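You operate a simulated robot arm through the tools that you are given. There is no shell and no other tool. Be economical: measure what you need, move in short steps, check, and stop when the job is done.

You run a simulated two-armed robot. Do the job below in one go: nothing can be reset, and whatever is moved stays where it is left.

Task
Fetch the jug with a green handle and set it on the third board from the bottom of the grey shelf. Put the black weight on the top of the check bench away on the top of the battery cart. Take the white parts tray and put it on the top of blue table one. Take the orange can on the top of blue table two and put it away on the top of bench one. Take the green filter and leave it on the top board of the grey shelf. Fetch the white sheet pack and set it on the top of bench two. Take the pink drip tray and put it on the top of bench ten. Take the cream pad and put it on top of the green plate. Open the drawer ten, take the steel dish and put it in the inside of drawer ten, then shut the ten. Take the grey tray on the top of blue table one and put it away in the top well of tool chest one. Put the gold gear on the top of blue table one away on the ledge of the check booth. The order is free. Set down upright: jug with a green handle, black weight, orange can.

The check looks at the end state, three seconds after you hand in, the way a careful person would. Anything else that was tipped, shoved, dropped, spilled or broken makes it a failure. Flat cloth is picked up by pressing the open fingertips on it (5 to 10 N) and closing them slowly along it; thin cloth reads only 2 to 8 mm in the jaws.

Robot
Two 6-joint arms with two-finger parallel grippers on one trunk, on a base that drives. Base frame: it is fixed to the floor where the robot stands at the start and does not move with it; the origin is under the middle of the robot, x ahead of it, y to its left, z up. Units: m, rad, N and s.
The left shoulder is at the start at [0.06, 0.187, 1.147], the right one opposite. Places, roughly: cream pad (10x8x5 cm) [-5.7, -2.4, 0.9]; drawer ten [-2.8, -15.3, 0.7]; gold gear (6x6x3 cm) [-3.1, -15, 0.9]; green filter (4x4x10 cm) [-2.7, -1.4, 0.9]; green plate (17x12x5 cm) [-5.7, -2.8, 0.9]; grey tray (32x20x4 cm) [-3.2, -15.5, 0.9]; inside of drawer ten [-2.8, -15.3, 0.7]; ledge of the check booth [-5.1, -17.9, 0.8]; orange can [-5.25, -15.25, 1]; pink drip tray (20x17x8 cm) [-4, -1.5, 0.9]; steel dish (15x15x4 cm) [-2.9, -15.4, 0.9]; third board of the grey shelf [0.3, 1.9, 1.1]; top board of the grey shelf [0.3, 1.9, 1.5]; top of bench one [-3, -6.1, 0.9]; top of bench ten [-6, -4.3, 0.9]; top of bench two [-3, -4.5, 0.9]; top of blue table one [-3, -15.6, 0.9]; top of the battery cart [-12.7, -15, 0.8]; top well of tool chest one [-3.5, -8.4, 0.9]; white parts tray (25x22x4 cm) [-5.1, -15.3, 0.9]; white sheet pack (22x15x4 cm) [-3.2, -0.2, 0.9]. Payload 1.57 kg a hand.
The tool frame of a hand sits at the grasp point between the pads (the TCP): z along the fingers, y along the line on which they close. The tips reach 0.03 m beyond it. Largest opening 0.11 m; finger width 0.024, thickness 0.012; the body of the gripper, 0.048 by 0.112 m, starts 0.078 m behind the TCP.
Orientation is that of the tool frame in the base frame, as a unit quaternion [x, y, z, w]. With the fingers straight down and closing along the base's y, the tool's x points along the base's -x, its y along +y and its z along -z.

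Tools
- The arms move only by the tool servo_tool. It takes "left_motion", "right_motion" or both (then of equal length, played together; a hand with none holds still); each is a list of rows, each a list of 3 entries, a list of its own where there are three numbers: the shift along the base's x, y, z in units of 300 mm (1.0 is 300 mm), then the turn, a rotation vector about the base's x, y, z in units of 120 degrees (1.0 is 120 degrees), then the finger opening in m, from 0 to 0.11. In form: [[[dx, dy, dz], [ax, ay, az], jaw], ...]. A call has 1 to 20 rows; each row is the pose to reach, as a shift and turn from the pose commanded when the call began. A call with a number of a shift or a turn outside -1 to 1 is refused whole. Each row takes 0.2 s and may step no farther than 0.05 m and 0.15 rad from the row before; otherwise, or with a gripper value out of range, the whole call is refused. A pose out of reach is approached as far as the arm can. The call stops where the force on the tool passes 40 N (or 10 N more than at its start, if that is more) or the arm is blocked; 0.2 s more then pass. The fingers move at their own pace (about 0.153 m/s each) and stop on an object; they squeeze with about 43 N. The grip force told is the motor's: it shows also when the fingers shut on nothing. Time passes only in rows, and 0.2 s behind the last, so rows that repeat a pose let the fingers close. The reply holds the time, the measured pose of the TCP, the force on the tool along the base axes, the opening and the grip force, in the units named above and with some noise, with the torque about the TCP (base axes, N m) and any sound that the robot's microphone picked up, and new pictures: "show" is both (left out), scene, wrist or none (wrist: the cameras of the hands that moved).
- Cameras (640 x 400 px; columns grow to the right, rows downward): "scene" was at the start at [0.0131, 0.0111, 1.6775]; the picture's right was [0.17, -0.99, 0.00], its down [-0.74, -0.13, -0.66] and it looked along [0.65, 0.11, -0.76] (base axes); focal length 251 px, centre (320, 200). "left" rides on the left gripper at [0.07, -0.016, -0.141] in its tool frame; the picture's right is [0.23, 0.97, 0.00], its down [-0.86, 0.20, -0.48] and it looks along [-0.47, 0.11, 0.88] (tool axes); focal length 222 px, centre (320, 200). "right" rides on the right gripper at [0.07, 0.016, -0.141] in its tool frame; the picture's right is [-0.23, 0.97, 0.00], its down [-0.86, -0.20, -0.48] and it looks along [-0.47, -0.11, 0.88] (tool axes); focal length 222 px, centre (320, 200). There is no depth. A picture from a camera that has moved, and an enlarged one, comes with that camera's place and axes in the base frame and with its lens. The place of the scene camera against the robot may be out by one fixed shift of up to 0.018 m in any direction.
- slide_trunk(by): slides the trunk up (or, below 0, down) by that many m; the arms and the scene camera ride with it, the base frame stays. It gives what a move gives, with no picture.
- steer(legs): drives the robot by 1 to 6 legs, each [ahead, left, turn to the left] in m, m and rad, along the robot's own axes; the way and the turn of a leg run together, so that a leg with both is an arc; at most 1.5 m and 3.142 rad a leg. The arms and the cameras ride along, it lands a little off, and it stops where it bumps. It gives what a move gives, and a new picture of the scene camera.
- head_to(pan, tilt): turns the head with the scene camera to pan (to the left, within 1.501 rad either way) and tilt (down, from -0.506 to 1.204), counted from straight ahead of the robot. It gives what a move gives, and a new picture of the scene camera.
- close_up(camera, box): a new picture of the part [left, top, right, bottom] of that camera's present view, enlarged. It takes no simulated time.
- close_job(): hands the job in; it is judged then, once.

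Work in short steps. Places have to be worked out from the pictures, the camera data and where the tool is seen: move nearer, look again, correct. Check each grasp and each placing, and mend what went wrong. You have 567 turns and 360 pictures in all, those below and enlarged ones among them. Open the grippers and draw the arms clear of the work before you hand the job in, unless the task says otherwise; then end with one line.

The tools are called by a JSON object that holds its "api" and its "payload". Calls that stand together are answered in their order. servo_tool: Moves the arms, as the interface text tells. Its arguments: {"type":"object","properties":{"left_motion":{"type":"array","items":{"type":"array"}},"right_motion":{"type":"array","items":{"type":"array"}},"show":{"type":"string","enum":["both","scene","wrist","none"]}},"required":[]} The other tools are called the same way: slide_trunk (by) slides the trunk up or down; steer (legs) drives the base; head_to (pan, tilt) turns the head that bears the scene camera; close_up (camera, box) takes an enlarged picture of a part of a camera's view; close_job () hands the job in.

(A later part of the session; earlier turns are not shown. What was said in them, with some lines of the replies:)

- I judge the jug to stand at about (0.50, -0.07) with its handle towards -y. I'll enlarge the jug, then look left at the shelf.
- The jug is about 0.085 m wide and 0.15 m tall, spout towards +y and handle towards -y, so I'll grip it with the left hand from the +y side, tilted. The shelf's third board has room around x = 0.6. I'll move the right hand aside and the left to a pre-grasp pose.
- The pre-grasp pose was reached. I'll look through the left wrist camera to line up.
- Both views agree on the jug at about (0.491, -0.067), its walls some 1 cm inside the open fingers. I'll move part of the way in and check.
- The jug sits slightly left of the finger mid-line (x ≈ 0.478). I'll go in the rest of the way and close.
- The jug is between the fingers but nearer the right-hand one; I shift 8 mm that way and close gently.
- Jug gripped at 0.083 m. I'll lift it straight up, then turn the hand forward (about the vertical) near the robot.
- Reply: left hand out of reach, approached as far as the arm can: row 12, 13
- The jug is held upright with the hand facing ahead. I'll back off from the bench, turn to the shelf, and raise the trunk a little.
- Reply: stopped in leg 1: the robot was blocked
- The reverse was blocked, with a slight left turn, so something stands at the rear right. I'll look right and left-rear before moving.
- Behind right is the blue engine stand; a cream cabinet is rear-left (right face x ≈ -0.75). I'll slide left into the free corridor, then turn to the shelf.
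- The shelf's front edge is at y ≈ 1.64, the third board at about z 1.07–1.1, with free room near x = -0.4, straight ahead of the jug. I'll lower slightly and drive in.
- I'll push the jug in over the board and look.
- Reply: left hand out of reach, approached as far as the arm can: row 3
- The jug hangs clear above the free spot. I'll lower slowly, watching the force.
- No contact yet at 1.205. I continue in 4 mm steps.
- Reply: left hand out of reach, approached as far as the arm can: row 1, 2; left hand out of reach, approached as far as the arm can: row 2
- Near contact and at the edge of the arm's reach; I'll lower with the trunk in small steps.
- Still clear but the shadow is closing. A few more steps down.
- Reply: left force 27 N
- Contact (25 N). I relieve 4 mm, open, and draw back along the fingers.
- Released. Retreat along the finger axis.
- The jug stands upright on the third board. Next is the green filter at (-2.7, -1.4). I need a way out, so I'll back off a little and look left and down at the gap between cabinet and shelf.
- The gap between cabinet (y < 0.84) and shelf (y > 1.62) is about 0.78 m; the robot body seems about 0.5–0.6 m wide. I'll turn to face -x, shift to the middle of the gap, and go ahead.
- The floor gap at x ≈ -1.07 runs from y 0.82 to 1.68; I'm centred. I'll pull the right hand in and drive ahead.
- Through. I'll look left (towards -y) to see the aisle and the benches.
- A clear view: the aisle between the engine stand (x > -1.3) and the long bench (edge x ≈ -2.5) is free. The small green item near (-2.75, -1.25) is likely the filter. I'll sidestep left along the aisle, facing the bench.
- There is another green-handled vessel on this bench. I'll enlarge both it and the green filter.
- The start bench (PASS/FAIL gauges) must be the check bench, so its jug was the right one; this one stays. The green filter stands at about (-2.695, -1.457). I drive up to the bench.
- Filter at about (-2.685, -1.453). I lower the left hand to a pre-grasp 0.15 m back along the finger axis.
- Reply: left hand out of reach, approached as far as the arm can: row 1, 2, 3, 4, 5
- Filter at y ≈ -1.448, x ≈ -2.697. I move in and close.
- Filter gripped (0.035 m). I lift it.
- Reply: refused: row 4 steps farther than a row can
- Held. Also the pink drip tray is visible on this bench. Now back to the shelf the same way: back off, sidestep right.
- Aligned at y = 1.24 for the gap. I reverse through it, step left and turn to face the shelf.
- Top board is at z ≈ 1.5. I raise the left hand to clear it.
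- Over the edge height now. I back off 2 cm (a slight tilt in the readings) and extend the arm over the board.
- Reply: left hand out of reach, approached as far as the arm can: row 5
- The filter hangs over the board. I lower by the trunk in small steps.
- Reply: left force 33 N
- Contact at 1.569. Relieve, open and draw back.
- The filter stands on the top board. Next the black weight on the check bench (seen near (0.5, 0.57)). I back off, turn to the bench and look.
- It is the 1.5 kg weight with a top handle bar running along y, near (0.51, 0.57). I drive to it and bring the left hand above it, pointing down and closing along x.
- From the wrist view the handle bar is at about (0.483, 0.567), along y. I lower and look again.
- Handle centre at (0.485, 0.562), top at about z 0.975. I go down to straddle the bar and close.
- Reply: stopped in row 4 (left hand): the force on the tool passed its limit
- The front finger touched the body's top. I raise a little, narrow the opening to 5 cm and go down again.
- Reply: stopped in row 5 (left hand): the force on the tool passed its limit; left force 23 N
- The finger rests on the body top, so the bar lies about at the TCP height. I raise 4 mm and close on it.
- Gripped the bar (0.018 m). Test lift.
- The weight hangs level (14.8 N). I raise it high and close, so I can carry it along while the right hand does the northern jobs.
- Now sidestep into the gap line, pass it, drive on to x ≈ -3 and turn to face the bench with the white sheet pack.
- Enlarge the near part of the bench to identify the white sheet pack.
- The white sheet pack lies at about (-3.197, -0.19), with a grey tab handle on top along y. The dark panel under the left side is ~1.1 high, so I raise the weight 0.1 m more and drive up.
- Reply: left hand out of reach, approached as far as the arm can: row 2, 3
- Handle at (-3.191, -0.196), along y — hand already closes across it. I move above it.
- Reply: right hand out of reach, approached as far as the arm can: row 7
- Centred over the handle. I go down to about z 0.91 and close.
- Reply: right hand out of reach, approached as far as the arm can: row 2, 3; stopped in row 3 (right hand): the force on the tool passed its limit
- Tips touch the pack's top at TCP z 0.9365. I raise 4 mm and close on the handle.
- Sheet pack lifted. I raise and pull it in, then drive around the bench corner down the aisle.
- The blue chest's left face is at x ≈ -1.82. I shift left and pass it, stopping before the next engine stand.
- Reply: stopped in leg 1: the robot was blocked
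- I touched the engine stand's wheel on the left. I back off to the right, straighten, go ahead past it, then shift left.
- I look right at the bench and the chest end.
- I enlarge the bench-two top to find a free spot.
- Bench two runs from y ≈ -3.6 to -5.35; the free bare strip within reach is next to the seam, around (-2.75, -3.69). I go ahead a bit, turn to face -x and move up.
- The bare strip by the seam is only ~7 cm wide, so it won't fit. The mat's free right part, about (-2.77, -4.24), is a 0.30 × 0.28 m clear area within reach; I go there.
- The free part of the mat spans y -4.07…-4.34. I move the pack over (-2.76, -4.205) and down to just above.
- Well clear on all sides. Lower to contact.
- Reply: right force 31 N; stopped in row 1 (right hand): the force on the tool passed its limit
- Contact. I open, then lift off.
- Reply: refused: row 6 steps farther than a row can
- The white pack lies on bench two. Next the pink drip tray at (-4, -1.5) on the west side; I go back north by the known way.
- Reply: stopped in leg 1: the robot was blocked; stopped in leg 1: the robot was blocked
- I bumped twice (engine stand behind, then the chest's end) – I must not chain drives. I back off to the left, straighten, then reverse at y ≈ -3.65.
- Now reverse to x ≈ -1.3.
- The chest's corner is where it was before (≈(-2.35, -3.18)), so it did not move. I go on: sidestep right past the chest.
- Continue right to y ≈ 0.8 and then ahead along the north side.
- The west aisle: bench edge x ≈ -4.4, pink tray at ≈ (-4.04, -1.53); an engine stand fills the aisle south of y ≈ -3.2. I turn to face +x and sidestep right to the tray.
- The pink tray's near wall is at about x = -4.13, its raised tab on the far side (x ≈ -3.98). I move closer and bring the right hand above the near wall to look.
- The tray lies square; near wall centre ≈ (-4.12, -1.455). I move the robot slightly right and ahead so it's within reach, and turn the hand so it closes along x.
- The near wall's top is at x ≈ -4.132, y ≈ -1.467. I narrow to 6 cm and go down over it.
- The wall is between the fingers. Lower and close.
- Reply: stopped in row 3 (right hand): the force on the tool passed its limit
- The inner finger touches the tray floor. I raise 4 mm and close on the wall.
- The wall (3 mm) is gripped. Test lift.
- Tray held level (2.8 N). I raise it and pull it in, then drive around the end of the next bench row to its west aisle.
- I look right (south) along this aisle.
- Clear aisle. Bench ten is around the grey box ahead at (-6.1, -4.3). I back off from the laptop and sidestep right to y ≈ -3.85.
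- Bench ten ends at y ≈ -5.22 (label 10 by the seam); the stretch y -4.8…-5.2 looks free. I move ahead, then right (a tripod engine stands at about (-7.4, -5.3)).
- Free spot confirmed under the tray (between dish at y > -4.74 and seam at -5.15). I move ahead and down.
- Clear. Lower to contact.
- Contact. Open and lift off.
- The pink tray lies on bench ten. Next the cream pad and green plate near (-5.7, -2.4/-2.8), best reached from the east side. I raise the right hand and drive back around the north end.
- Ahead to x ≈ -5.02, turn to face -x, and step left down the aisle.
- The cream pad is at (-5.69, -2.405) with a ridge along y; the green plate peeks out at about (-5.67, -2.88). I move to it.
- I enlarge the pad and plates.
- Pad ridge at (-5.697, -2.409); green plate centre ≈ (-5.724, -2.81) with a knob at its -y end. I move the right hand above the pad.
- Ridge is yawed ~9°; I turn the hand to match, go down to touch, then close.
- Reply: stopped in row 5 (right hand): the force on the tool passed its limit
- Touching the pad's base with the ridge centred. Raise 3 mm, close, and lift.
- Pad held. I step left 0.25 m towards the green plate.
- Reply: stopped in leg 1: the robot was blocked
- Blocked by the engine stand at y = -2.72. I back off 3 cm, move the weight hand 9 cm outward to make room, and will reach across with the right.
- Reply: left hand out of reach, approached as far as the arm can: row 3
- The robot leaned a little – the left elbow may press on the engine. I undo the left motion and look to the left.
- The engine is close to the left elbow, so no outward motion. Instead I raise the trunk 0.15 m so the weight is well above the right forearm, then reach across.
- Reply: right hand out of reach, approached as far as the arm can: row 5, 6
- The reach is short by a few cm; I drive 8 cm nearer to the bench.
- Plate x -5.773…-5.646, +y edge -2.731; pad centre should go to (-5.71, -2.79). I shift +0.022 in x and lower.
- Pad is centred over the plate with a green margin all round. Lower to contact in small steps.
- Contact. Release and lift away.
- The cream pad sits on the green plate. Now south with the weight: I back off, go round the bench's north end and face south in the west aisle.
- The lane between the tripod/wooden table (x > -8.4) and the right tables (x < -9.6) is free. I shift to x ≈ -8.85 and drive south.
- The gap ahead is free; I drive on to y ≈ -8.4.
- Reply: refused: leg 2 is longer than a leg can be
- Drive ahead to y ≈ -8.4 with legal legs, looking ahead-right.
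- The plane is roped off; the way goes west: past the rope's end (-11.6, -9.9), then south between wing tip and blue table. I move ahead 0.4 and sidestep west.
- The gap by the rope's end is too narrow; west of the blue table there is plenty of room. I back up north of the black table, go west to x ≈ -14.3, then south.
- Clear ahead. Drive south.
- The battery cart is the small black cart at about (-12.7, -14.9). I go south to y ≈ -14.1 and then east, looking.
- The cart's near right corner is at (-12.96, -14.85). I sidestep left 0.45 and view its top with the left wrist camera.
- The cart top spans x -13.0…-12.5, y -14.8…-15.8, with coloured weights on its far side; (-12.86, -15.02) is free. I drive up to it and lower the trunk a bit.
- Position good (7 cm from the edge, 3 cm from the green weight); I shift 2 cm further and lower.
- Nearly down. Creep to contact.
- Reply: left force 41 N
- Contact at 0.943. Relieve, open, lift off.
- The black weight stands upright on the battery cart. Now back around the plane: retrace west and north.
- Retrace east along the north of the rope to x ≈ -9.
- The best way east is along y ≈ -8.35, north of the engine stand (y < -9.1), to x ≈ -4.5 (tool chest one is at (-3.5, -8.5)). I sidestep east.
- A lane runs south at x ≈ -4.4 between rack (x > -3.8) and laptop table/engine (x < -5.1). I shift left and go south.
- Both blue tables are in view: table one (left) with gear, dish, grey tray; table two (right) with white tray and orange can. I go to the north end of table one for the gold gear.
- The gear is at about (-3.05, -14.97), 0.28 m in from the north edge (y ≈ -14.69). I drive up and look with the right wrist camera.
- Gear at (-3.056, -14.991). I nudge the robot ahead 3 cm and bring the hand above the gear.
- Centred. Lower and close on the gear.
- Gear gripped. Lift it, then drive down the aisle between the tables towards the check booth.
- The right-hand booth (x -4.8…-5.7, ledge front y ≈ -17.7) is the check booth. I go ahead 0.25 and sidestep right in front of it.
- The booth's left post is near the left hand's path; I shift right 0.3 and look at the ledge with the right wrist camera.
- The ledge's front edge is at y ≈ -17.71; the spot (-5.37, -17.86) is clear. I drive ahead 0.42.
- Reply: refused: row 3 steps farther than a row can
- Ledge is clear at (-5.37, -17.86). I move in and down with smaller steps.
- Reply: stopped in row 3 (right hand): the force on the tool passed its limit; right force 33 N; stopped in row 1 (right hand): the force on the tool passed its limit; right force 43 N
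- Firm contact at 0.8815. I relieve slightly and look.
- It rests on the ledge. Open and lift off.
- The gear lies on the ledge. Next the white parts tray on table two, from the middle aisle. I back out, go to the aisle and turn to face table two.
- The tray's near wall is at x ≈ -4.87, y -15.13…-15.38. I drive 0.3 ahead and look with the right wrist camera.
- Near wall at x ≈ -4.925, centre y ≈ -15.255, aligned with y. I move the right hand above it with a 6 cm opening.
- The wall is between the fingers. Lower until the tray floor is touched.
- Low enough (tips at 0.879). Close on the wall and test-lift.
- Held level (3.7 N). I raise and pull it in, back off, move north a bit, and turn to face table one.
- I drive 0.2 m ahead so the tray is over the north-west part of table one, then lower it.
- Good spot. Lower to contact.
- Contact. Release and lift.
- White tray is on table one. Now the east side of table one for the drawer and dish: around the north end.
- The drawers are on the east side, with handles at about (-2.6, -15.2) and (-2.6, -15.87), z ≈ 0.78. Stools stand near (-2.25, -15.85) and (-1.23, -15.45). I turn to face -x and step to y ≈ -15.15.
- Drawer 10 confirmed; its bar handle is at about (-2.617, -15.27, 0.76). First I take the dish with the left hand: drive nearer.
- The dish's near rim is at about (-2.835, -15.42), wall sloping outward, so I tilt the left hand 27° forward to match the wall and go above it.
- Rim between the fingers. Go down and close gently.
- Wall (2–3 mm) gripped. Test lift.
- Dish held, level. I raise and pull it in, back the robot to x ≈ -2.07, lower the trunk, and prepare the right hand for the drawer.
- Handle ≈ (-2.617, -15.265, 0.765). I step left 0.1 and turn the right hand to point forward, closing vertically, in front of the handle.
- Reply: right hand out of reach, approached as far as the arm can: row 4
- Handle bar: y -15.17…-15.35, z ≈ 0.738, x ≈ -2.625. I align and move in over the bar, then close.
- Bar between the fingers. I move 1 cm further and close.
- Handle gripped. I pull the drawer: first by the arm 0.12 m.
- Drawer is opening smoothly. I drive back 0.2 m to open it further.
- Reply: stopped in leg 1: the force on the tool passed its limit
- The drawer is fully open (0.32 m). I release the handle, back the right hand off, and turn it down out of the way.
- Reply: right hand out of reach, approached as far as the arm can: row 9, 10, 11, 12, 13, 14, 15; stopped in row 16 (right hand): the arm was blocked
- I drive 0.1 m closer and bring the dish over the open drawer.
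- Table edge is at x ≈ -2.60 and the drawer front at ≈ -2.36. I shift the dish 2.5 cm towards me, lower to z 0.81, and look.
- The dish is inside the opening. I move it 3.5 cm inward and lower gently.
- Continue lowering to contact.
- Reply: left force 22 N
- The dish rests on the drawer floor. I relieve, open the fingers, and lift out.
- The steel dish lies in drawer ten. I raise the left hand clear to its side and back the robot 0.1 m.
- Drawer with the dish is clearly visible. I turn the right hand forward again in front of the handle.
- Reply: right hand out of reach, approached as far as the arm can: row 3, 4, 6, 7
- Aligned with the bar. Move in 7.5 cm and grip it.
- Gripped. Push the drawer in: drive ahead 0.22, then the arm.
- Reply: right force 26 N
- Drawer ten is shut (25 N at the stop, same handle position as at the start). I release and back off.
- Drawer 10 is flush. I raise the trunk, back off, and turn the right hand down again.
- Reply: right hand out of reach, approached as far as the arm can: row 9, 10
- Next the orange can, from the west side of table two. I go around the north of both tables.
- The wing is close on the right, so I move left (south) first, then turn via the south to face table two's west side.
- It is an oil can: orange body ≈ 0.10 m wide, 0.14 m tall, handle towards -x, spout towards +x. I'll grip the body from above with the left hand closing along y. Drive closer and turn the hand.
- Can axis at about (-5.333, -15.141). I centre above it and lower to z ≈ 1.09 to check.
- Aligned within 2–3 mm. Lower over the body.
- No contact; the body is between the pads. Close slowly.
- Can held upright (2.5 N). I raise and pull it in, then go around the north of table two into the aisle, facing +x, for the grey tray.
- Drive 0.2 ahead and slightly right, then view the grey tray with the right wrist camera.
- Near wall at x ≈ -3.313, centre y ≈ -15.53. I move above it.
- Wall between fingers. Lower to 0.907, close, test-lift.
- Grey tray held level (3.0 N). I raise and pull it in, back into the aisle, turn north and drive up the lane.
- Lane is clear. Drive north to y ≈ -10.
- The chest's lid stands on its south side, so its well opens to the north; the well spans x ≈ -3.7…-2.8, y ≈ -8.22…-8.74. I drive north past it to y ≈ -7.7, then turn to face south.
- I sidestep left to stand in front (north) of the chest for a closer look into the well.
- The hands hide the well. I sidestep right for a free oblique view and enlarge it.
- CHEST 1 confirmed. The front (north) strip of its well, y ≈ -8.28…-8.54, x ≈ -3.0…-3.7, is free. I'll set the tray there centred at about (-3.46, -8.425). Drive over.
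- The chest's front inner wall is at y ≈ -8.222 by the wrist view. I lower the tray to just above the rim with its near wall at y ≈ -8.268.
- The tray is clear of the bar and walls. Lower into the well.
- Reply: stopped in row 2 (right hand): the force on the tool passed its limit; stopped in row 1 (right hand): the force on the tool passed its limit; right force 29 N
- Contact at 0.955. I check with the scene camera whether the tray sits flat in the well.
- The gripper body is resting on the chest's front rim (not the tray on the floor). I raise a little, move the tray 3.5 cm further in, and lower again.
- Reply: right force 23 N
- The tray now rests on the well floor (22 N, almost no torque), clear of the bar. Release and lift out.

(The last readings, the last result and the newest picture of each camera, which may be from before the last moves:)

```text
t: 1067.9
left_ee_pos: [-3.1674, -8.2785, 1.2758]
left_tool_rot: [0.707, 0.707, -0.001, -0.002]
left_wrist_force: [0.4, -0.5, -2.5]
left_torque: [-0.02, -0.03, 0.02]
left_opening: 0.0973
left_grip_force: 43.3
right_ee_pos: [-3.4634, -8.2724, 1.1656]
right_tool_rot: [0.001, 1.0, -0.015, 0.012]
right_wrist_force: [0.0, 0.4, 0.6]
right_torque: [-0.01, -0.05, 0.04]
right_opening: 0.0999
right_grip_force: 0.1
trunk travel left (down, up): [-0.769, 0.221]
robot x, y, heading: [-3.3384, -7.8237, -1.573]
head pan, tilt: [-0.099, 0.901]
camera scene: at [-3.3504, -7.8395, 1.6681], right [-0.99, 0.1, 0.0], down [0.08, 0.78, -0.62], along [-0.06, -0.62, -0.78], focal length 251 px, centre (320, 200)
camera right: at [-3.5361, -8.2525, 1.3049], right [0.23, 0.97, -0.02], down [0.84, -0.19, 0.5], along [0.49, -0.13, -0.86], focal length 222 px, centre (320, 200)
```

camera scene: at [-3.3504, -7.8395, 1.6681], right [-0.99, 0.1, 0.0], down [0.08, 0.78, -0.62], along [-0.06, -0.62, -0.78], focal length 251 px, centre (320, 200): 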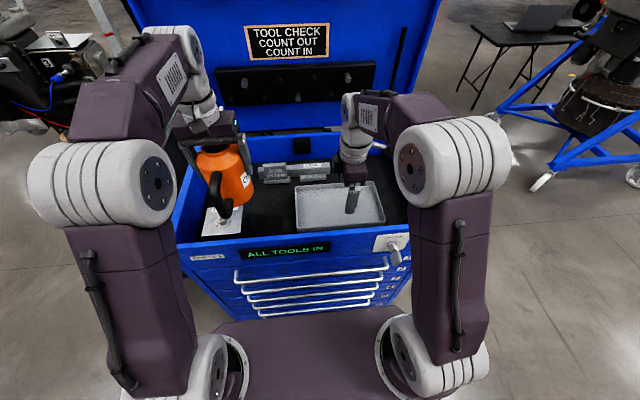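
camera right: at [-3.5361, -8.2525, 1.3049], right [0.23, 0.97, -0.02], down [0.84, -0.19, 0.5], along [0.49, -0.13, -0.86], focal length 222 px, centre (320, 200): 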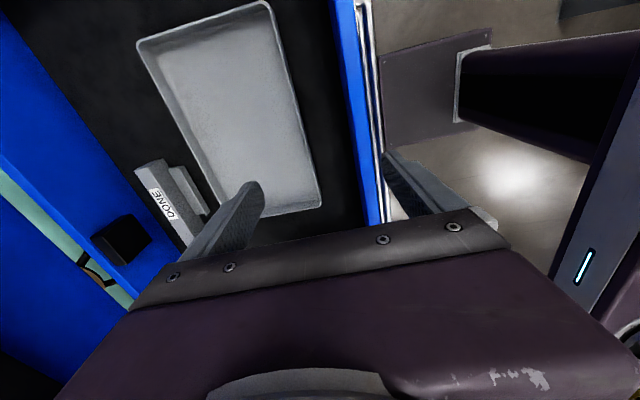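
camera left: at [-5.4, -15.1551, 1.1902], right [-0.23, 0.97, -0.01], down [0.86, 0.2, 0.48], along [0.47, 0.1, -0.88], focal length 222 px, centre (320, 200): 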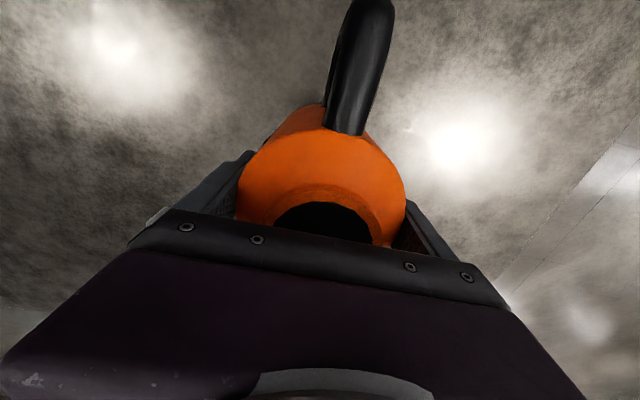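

Grey tray lies flat in the well. Last: the orange can to bench one. I back away from the chest and turn to face north.

{"api": "steer", "payload": {"legs": [[-0.2, 0, 0], [0, 0, 3.14]]}}

{"api": "head_to", "payload": {"pan": 0.0, "tilt": 0.7}}

```text
t: 1076.8
left_ee_pos: [-3.5089, -7.1675, 1.2761]
left_tool_rot: [-0.705, 0.709, -0.003, 0.001]
left_wrist_force: [0.5, 0.5, -2.8]
left_torque: [0.02, 0.01, -0.01]
left_opening: 0.0975
left_grip_force: 43.4
right_ee_pos: [-3.2132, -7.1754, 1.1651]
right_tool_rot: [1.0, -0.002, -0.011, -0.013]
right_wrist_force: [-0.4, -0.6, -0.2]
right_torque: [-0.01, -0.02, -0.01]
right_opening: 0.1001
right_grip_force: 0.1
trunk travel left (down, up): [-0.769, 0.221]
robot x, y, heading: [-3.3366, -7.6239, 1.563]
head pan, tilt: [-0.099, 0.901]
camera scene: at [-3.3355, -7.6113, 1.6681], right [0.99, -0.1, 0.0], down [-0.08, -0.78, -0.62], along [0.06, 0.62, -0.78], focal length 251 px, centre (320, 200)
```

scene: 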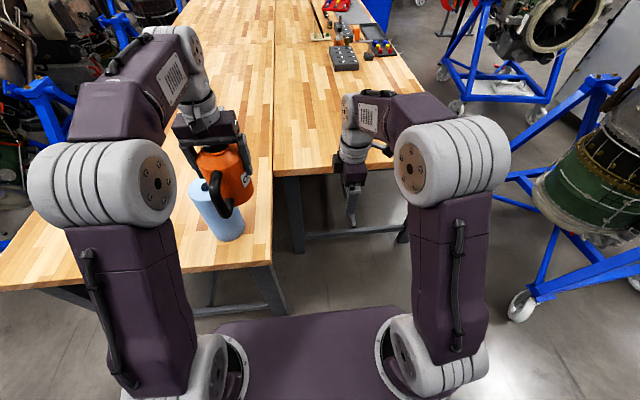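

```text
t: 1077.5
left_ee_pos: [-3.5085, -7.1684, 1.2754]
left_tool_rot: [-0.704, 0.71, -0.003, 0.001]
left_wrist_force: [0.5, -0.3, -1.8]
left_torque: [-0.03, 0.0, 0.01]
left_opening: 0.0973
left_grip_force: 42.5
right_ee_pos: [-3.2141, -7.1752, 1.1643]
right_tool_rot: [1.0, -0.003, -0.011, -0.014]
right_wrist_force: [-0.2, -0.4, -0.6]
right_torque: [0.01, 0.01, 0.01]
right_opening: 0.1003
right_grip_force: 0.1
trunk travel left (down, up): [-0.769, 0.221]
robot x, y, heading: [-3.3396, -7.6257, 1.566]
head pan, tilt: [0.0, 0.7]
camera scene: at [-3.3431, -7.6015, 1.6842], right [1.0, -0.01, 0.0], down [0.0, -0.64, -0.76], along [0.0, 0.76, -0.64], focal length 251 px, centre (320, 200)
```

scene: 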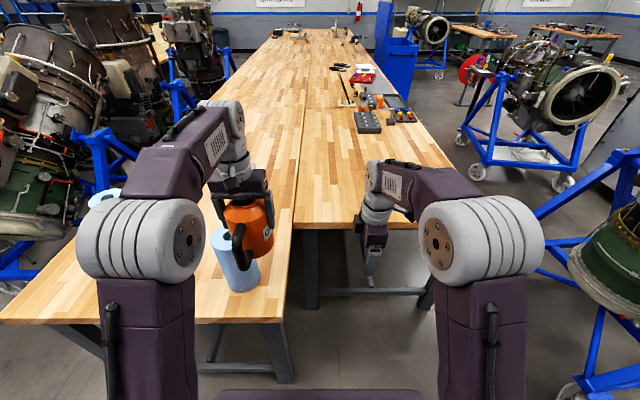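

Bench one's south edge is at y ≈ -6.8 (the west bench sticks out further south). I sidestep right to x ≈ -2.8 and drive up.

{"api": "steer", "payload": {"legs": [[0, -0.53, 0.005], [0.45, 0, 0]]}}

```text
t: 1083.0
left_ee_pos: [-2.9864, -6.7154, 1.2764]
left_tool_rot: [0.709, -0.705, 0.003, 0.0]
left_wrist_force: [-0.3, 0.3, -2.5]
left_torque: [0.03, 0.0, 0.01]
left_opening: 0.0975
left_grip_force: 43.1
right_ee_pos: [-2.6908, -6.7195, 1.1651]
right_tool_rot: [1.0, 0.001, -0.011, -0.013]
right_wrist_force: [-0.3, 0.3, 0.4]
right_torque: [0.04, -0.02, 0.03]
right_opening: 0.1002
right_grip_force: 0.0
trunk travel left (down, up): [-0.769, 0.221]
robot x, y, heading: [-2.8102, -7.1666, 1.578]
head pan, tilt: [0.0, 0.7]
camera scene: at [-2.8159, -7.1477, 1.6843], right [1.0, 0.01, 0.0], down [0.0, -0.64, -0.77], along [0.0, 0.77, -0.64], focal length 251 px, centre (320, 200)
```

scene: 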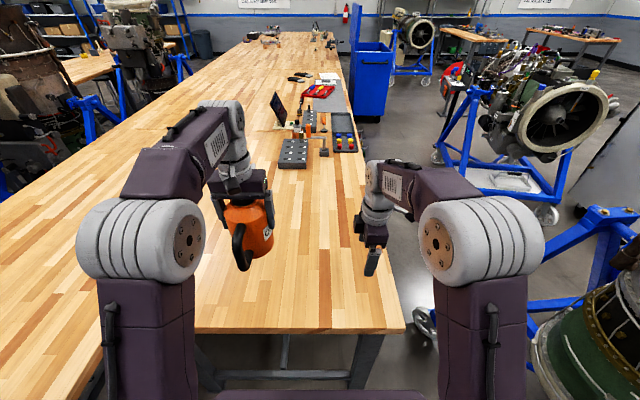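

The can is over bench one. I extend 8 cm further in and lower.

{"api": "servo_tool", "payload": {"left_motion": [[[0, 0.1, -0.1], [0, 0, 0], 0.07], [[0, 0.2, -0.2], [0, 0, 0], 0.07], [[0, 0.27, -0.32], [0, 0, 0], 0.07], [[0, 0.27, -0.46], [0, 0, 0], 0.07], [[0, 0.27, -0.6], [0, 0, 0], 0.07], [[0, 0.27, -0.74], [0, 0, 0], 0.07], [[0, 0.27, -0.88], [0, 0, 0], 0.07], [[0, 0.27, -0.95], [0, 0, 0], 0.07]], "show": "scene"}}

```text
t: 1084.8
left_ee_pos: [-2.9855, -6.6338, 0.9967]
left_tool_rot: [0.708, -0.706, -0.004, -0.006]
left_wrist_force: [-4.6, 9.8, 37.1]
left_torque: [-0.62, 0.98, -0.3]
left_opening: 0.0967
left_grip_force: 43.5
right_ee_pos: [-2.6886, -6.7235, 1.1678]
right_tool_rot: [1.0, 0.002, -0.012, -0.017]
right_wrist_force: [0.1, -0.7, 0.3]
right_torque: [0.03, 0.02, 0.01]
right_opening: 0.1002
right_grip_force: 0.1
trunk travel left (down, up): [-0.769, 0.221]
robot x, y, heading: [-2.817, -7.169, 1.576]
head pan, tilt: [0.0, 0.7]
camera scene: at [-2.814, -7.1541, 1.6853], right [1.0, 0.01, 0.0], down [0.0, -0.64, -0.77], along [0.0, 0.77, -0.64], focal length 251 px, centre (320, 200)
```

scene: 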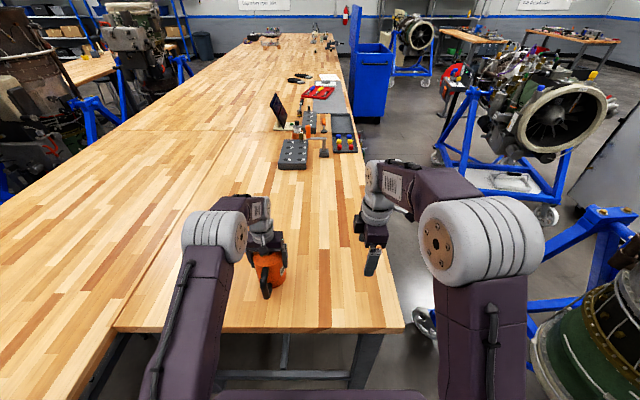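

Contact already at 0.997 (this bench is at z ≈ 0.90). Relieve and check the force.

{"api": "servo_tool", "payload": {"left_motion": [[[0, 0, 0.015], [0, 0, 0], 0.07], [[0, 0, 0.02], [0, 0, 0], 0.07]], "show": "wrist"}}

```text
t: 1085.3
left_ee_pos: [-2.9845, -6.634, 0.9957]
left_tool_rot: [0.709, -0.705, 0.003, -0.001]
left_wrist_force: [-1.2, 5.2, 10.5]
left_torque: [1.05, 0.37, -0.02]
left_opening: 0.0974
left_grip_force: 42.6
right_ee_pos: [-2.689, -6.7197, 1.164]
right_tool_rot: [1.0, 0.002, -0.011, -0.013]
right_wrist_force: [-1.0, -0.2, -0.5]
right_torque: [-0.01, 0.0, -0.01]
right_opening: 0.1001
right_grip_force: 0.0
trunk travel left (down, up): [-0.769, 0.221]
robot x, y, heading: [-2.8117, -7.1689, 1.576]
head pan, tilt: [0.0, 0.7]
camera left: at [-2.9687, -6.7037, 1.1372], right [-0.97, -0.23, 0.0], down [-0.21, 0.86, 0.47], along [-0.11, 0.46, -0.88], focal length 222 px, centre (320, 200)
```

left: 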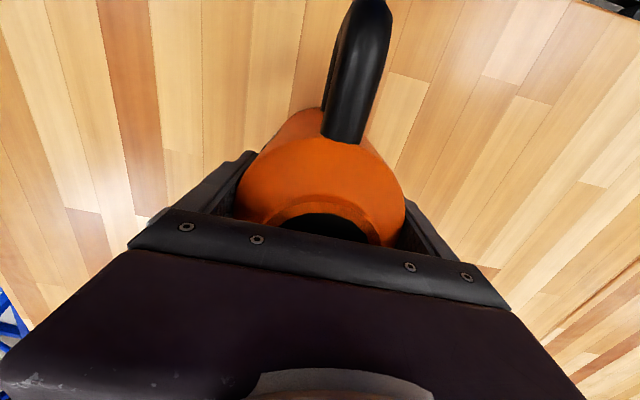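

{"api": "servo_tool", "payload": {"left_motion": [[[0, 0, 0.004], [0, 0, 0], 0.07], [[0, 0, 0.004], [0, 0, 0], 0.1], [[0, 0, 0.004], [0, 0, 0], 0.105], [[0, 0, 0.004], [0, 0, 0], 0.11], [[0, 0, 0.004], [0, 0, 0], 0.11]], "show": "wrist"}}

```text
t: 1086.5
left_ee_pos: [-2.9842, -6.6337, 0.9964]
left_tool_rot: [0.709, -0.706, 0.003, -0.001]
left_wrist_force: [0.4, 0.7, -0.3]
left_torque: [0.01, 0.02, 0.01]
left_opening: 0.11
left_grip_force: 0.0
right_ee_pos: [-2.6902, -6.7186, 1.1643]
right_tool_rot: [1.0, 0.002, -0.011, -0.014]
right_wrist_force: [-0.3, -0.1, -0.4]
right_torque: [0.01, 0.01, -0.03]
right_opening: 0.1
right_grip_force: 0.0
trunk travel left (down, up): [-0.769, 0.221]
robot x, y, heading: [-2.8101, -7.1653, 1.575]
head pan, tilt: [0.0, 0.7]
camera left: at [-2.9692, -6.7032, 1.1391], right [-0.97, -0.23, 0.0], down [-0.21, 0.86, 0.48], along [-0.11, 0.46, -0.88], focal length 222 px, centre (320, 200)
```

left: 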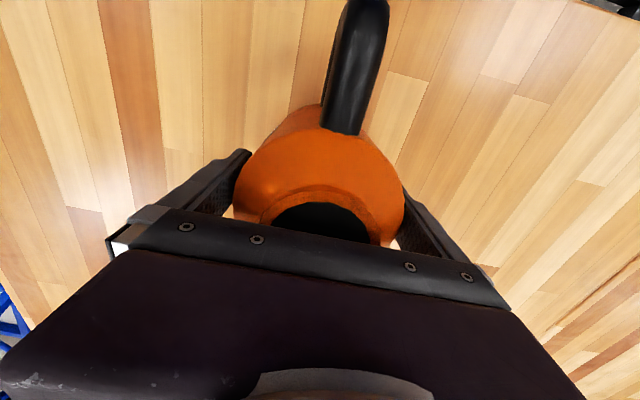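

Released with no force; the can stands. Lift straight up and pull away.

{"api": "servo_tool", "payload": {"left_motion": [[[0, 0, 0.08], [0, 0, 0], 0.11], [[0, 0, 0.2], [0, 0, 0], 0.11], [[0, 0, 0.34], [0, 0, 0], 0.11], [[0, 0, 0.48], [0, 0, 0], 0.11], [[0, 0, 0.62], [0, 0, 0], 0.11], [[0, -0.08, 0.74], [0, 0, 0], 0.11], [[0, -0.18, 0.86], [0, 0, 0], 0.11]], "show": "both"}}

```text
t: 1088.2
left_ee_pos: [-2.9837, -6.6922, 1.2575]
left_tool_rot: [0.709, -0.705, 0.003, -0.001]
left_wrist_force: [-0.3, -0.2, 0.8]
left_torque: [0.02, 0.01, 0.02]
left_opening: 0.1097
left_grip_force: 0.1
right_ee_pos: [-2.6894, -6.7219, 1.1651]
right_tool_rot: [1.0, 0.002, -0.012, -0.015]
right_wrist_force: [0.2, 0.1, 0.4]
right_torque: [0.02, -0.01, -0.01]
right_opening: 0.1001
right_grip_force: 0.1
trunk travel left (down, up): [-0.769, 0.221]
robot x, y, heading: [-2.809, -7.1677, 1.575]
head pan, tilt: [0.0, 0.7]
camera scene: at [-2.8154, -7.1495, 1.6843], right [1.0, 0.0, 0.0], down [0.0, -0.64, -0.77], along [0.0, 0.77, -0.64], focal length 251 px, centre (320, 200)
camera left: at [-2.9679, -6.7608, 1.3992], right [-0.97, -0.23, 0.0], down [-0.21, 0.85, 0.48], along [-0.11, 0.46, -0.88], focal length 222 px, centre (320, 200)
```

scene: 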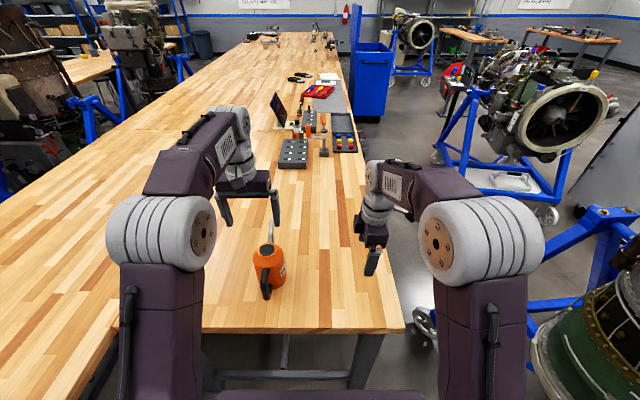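
left: 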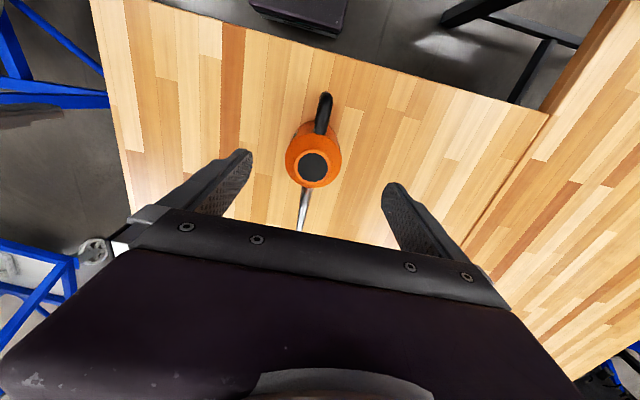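

The can stands upright on bench one; all eleven jobs are done. I back the robot away with open grippers and hand in.

{"api": "steer", "payload": {"legs": [[-0.35, 0, 0]]}}

```text
t: 1090.4
left_ee_pos: [-2.9832, -7.0374, 1.2561]
left_tool_rot: [0.71, -0.704, 0.003, -0.001]
left_wrist_force: [-1.2, -0.2, 0.6]
left_torque: [-0.03, 0.0, 0.03]
left_opening: 0.1098
left_grip_force: 0.1
right_ee_pos: [-2.6894, -7.0672, 1.1637]
right_tool_rot: [1.0, 0.003, -0.012, -0.014]
right_wrist_force: [0.7, -0.1, 0.3]
right_torque: [-0.03, 0.01, -0.02]
right_opening: 0.1
right_grip_force: 0.1
trunk travel left (down, up): [-0.769, 0.221]
robot x, y, heading: [-2.807, -7.5186, 1.58]
head pan, tilt: [0.0, 0.7]
camera scene: at [-2.8134, -7.4949, 1.6842], right [1.0, 0.01, 0.0], down [0.01, -0.65, -0.76], along [-0.01, 0.76, -0.65], focal length 251 px, centre (320, 200)
```

scene: 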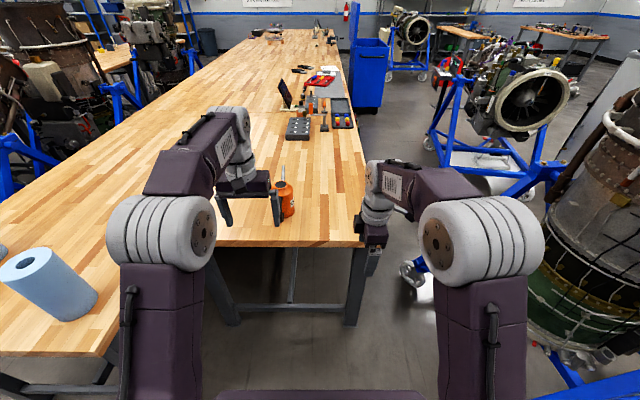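

The arms are clear, the grippers are open, and everything is placed. Handing in.

{"api": "close_job", "payload": {}}

```text
The job is handed in.
```

All eleven jobs are done and handed in; the white sheet pack lies on the mat on bench two because no bare spot within reach was big enough. While driving I bumped an engine stand several times and tool chest three's end once; the chest did not seem to shift, but I could not check the stands.
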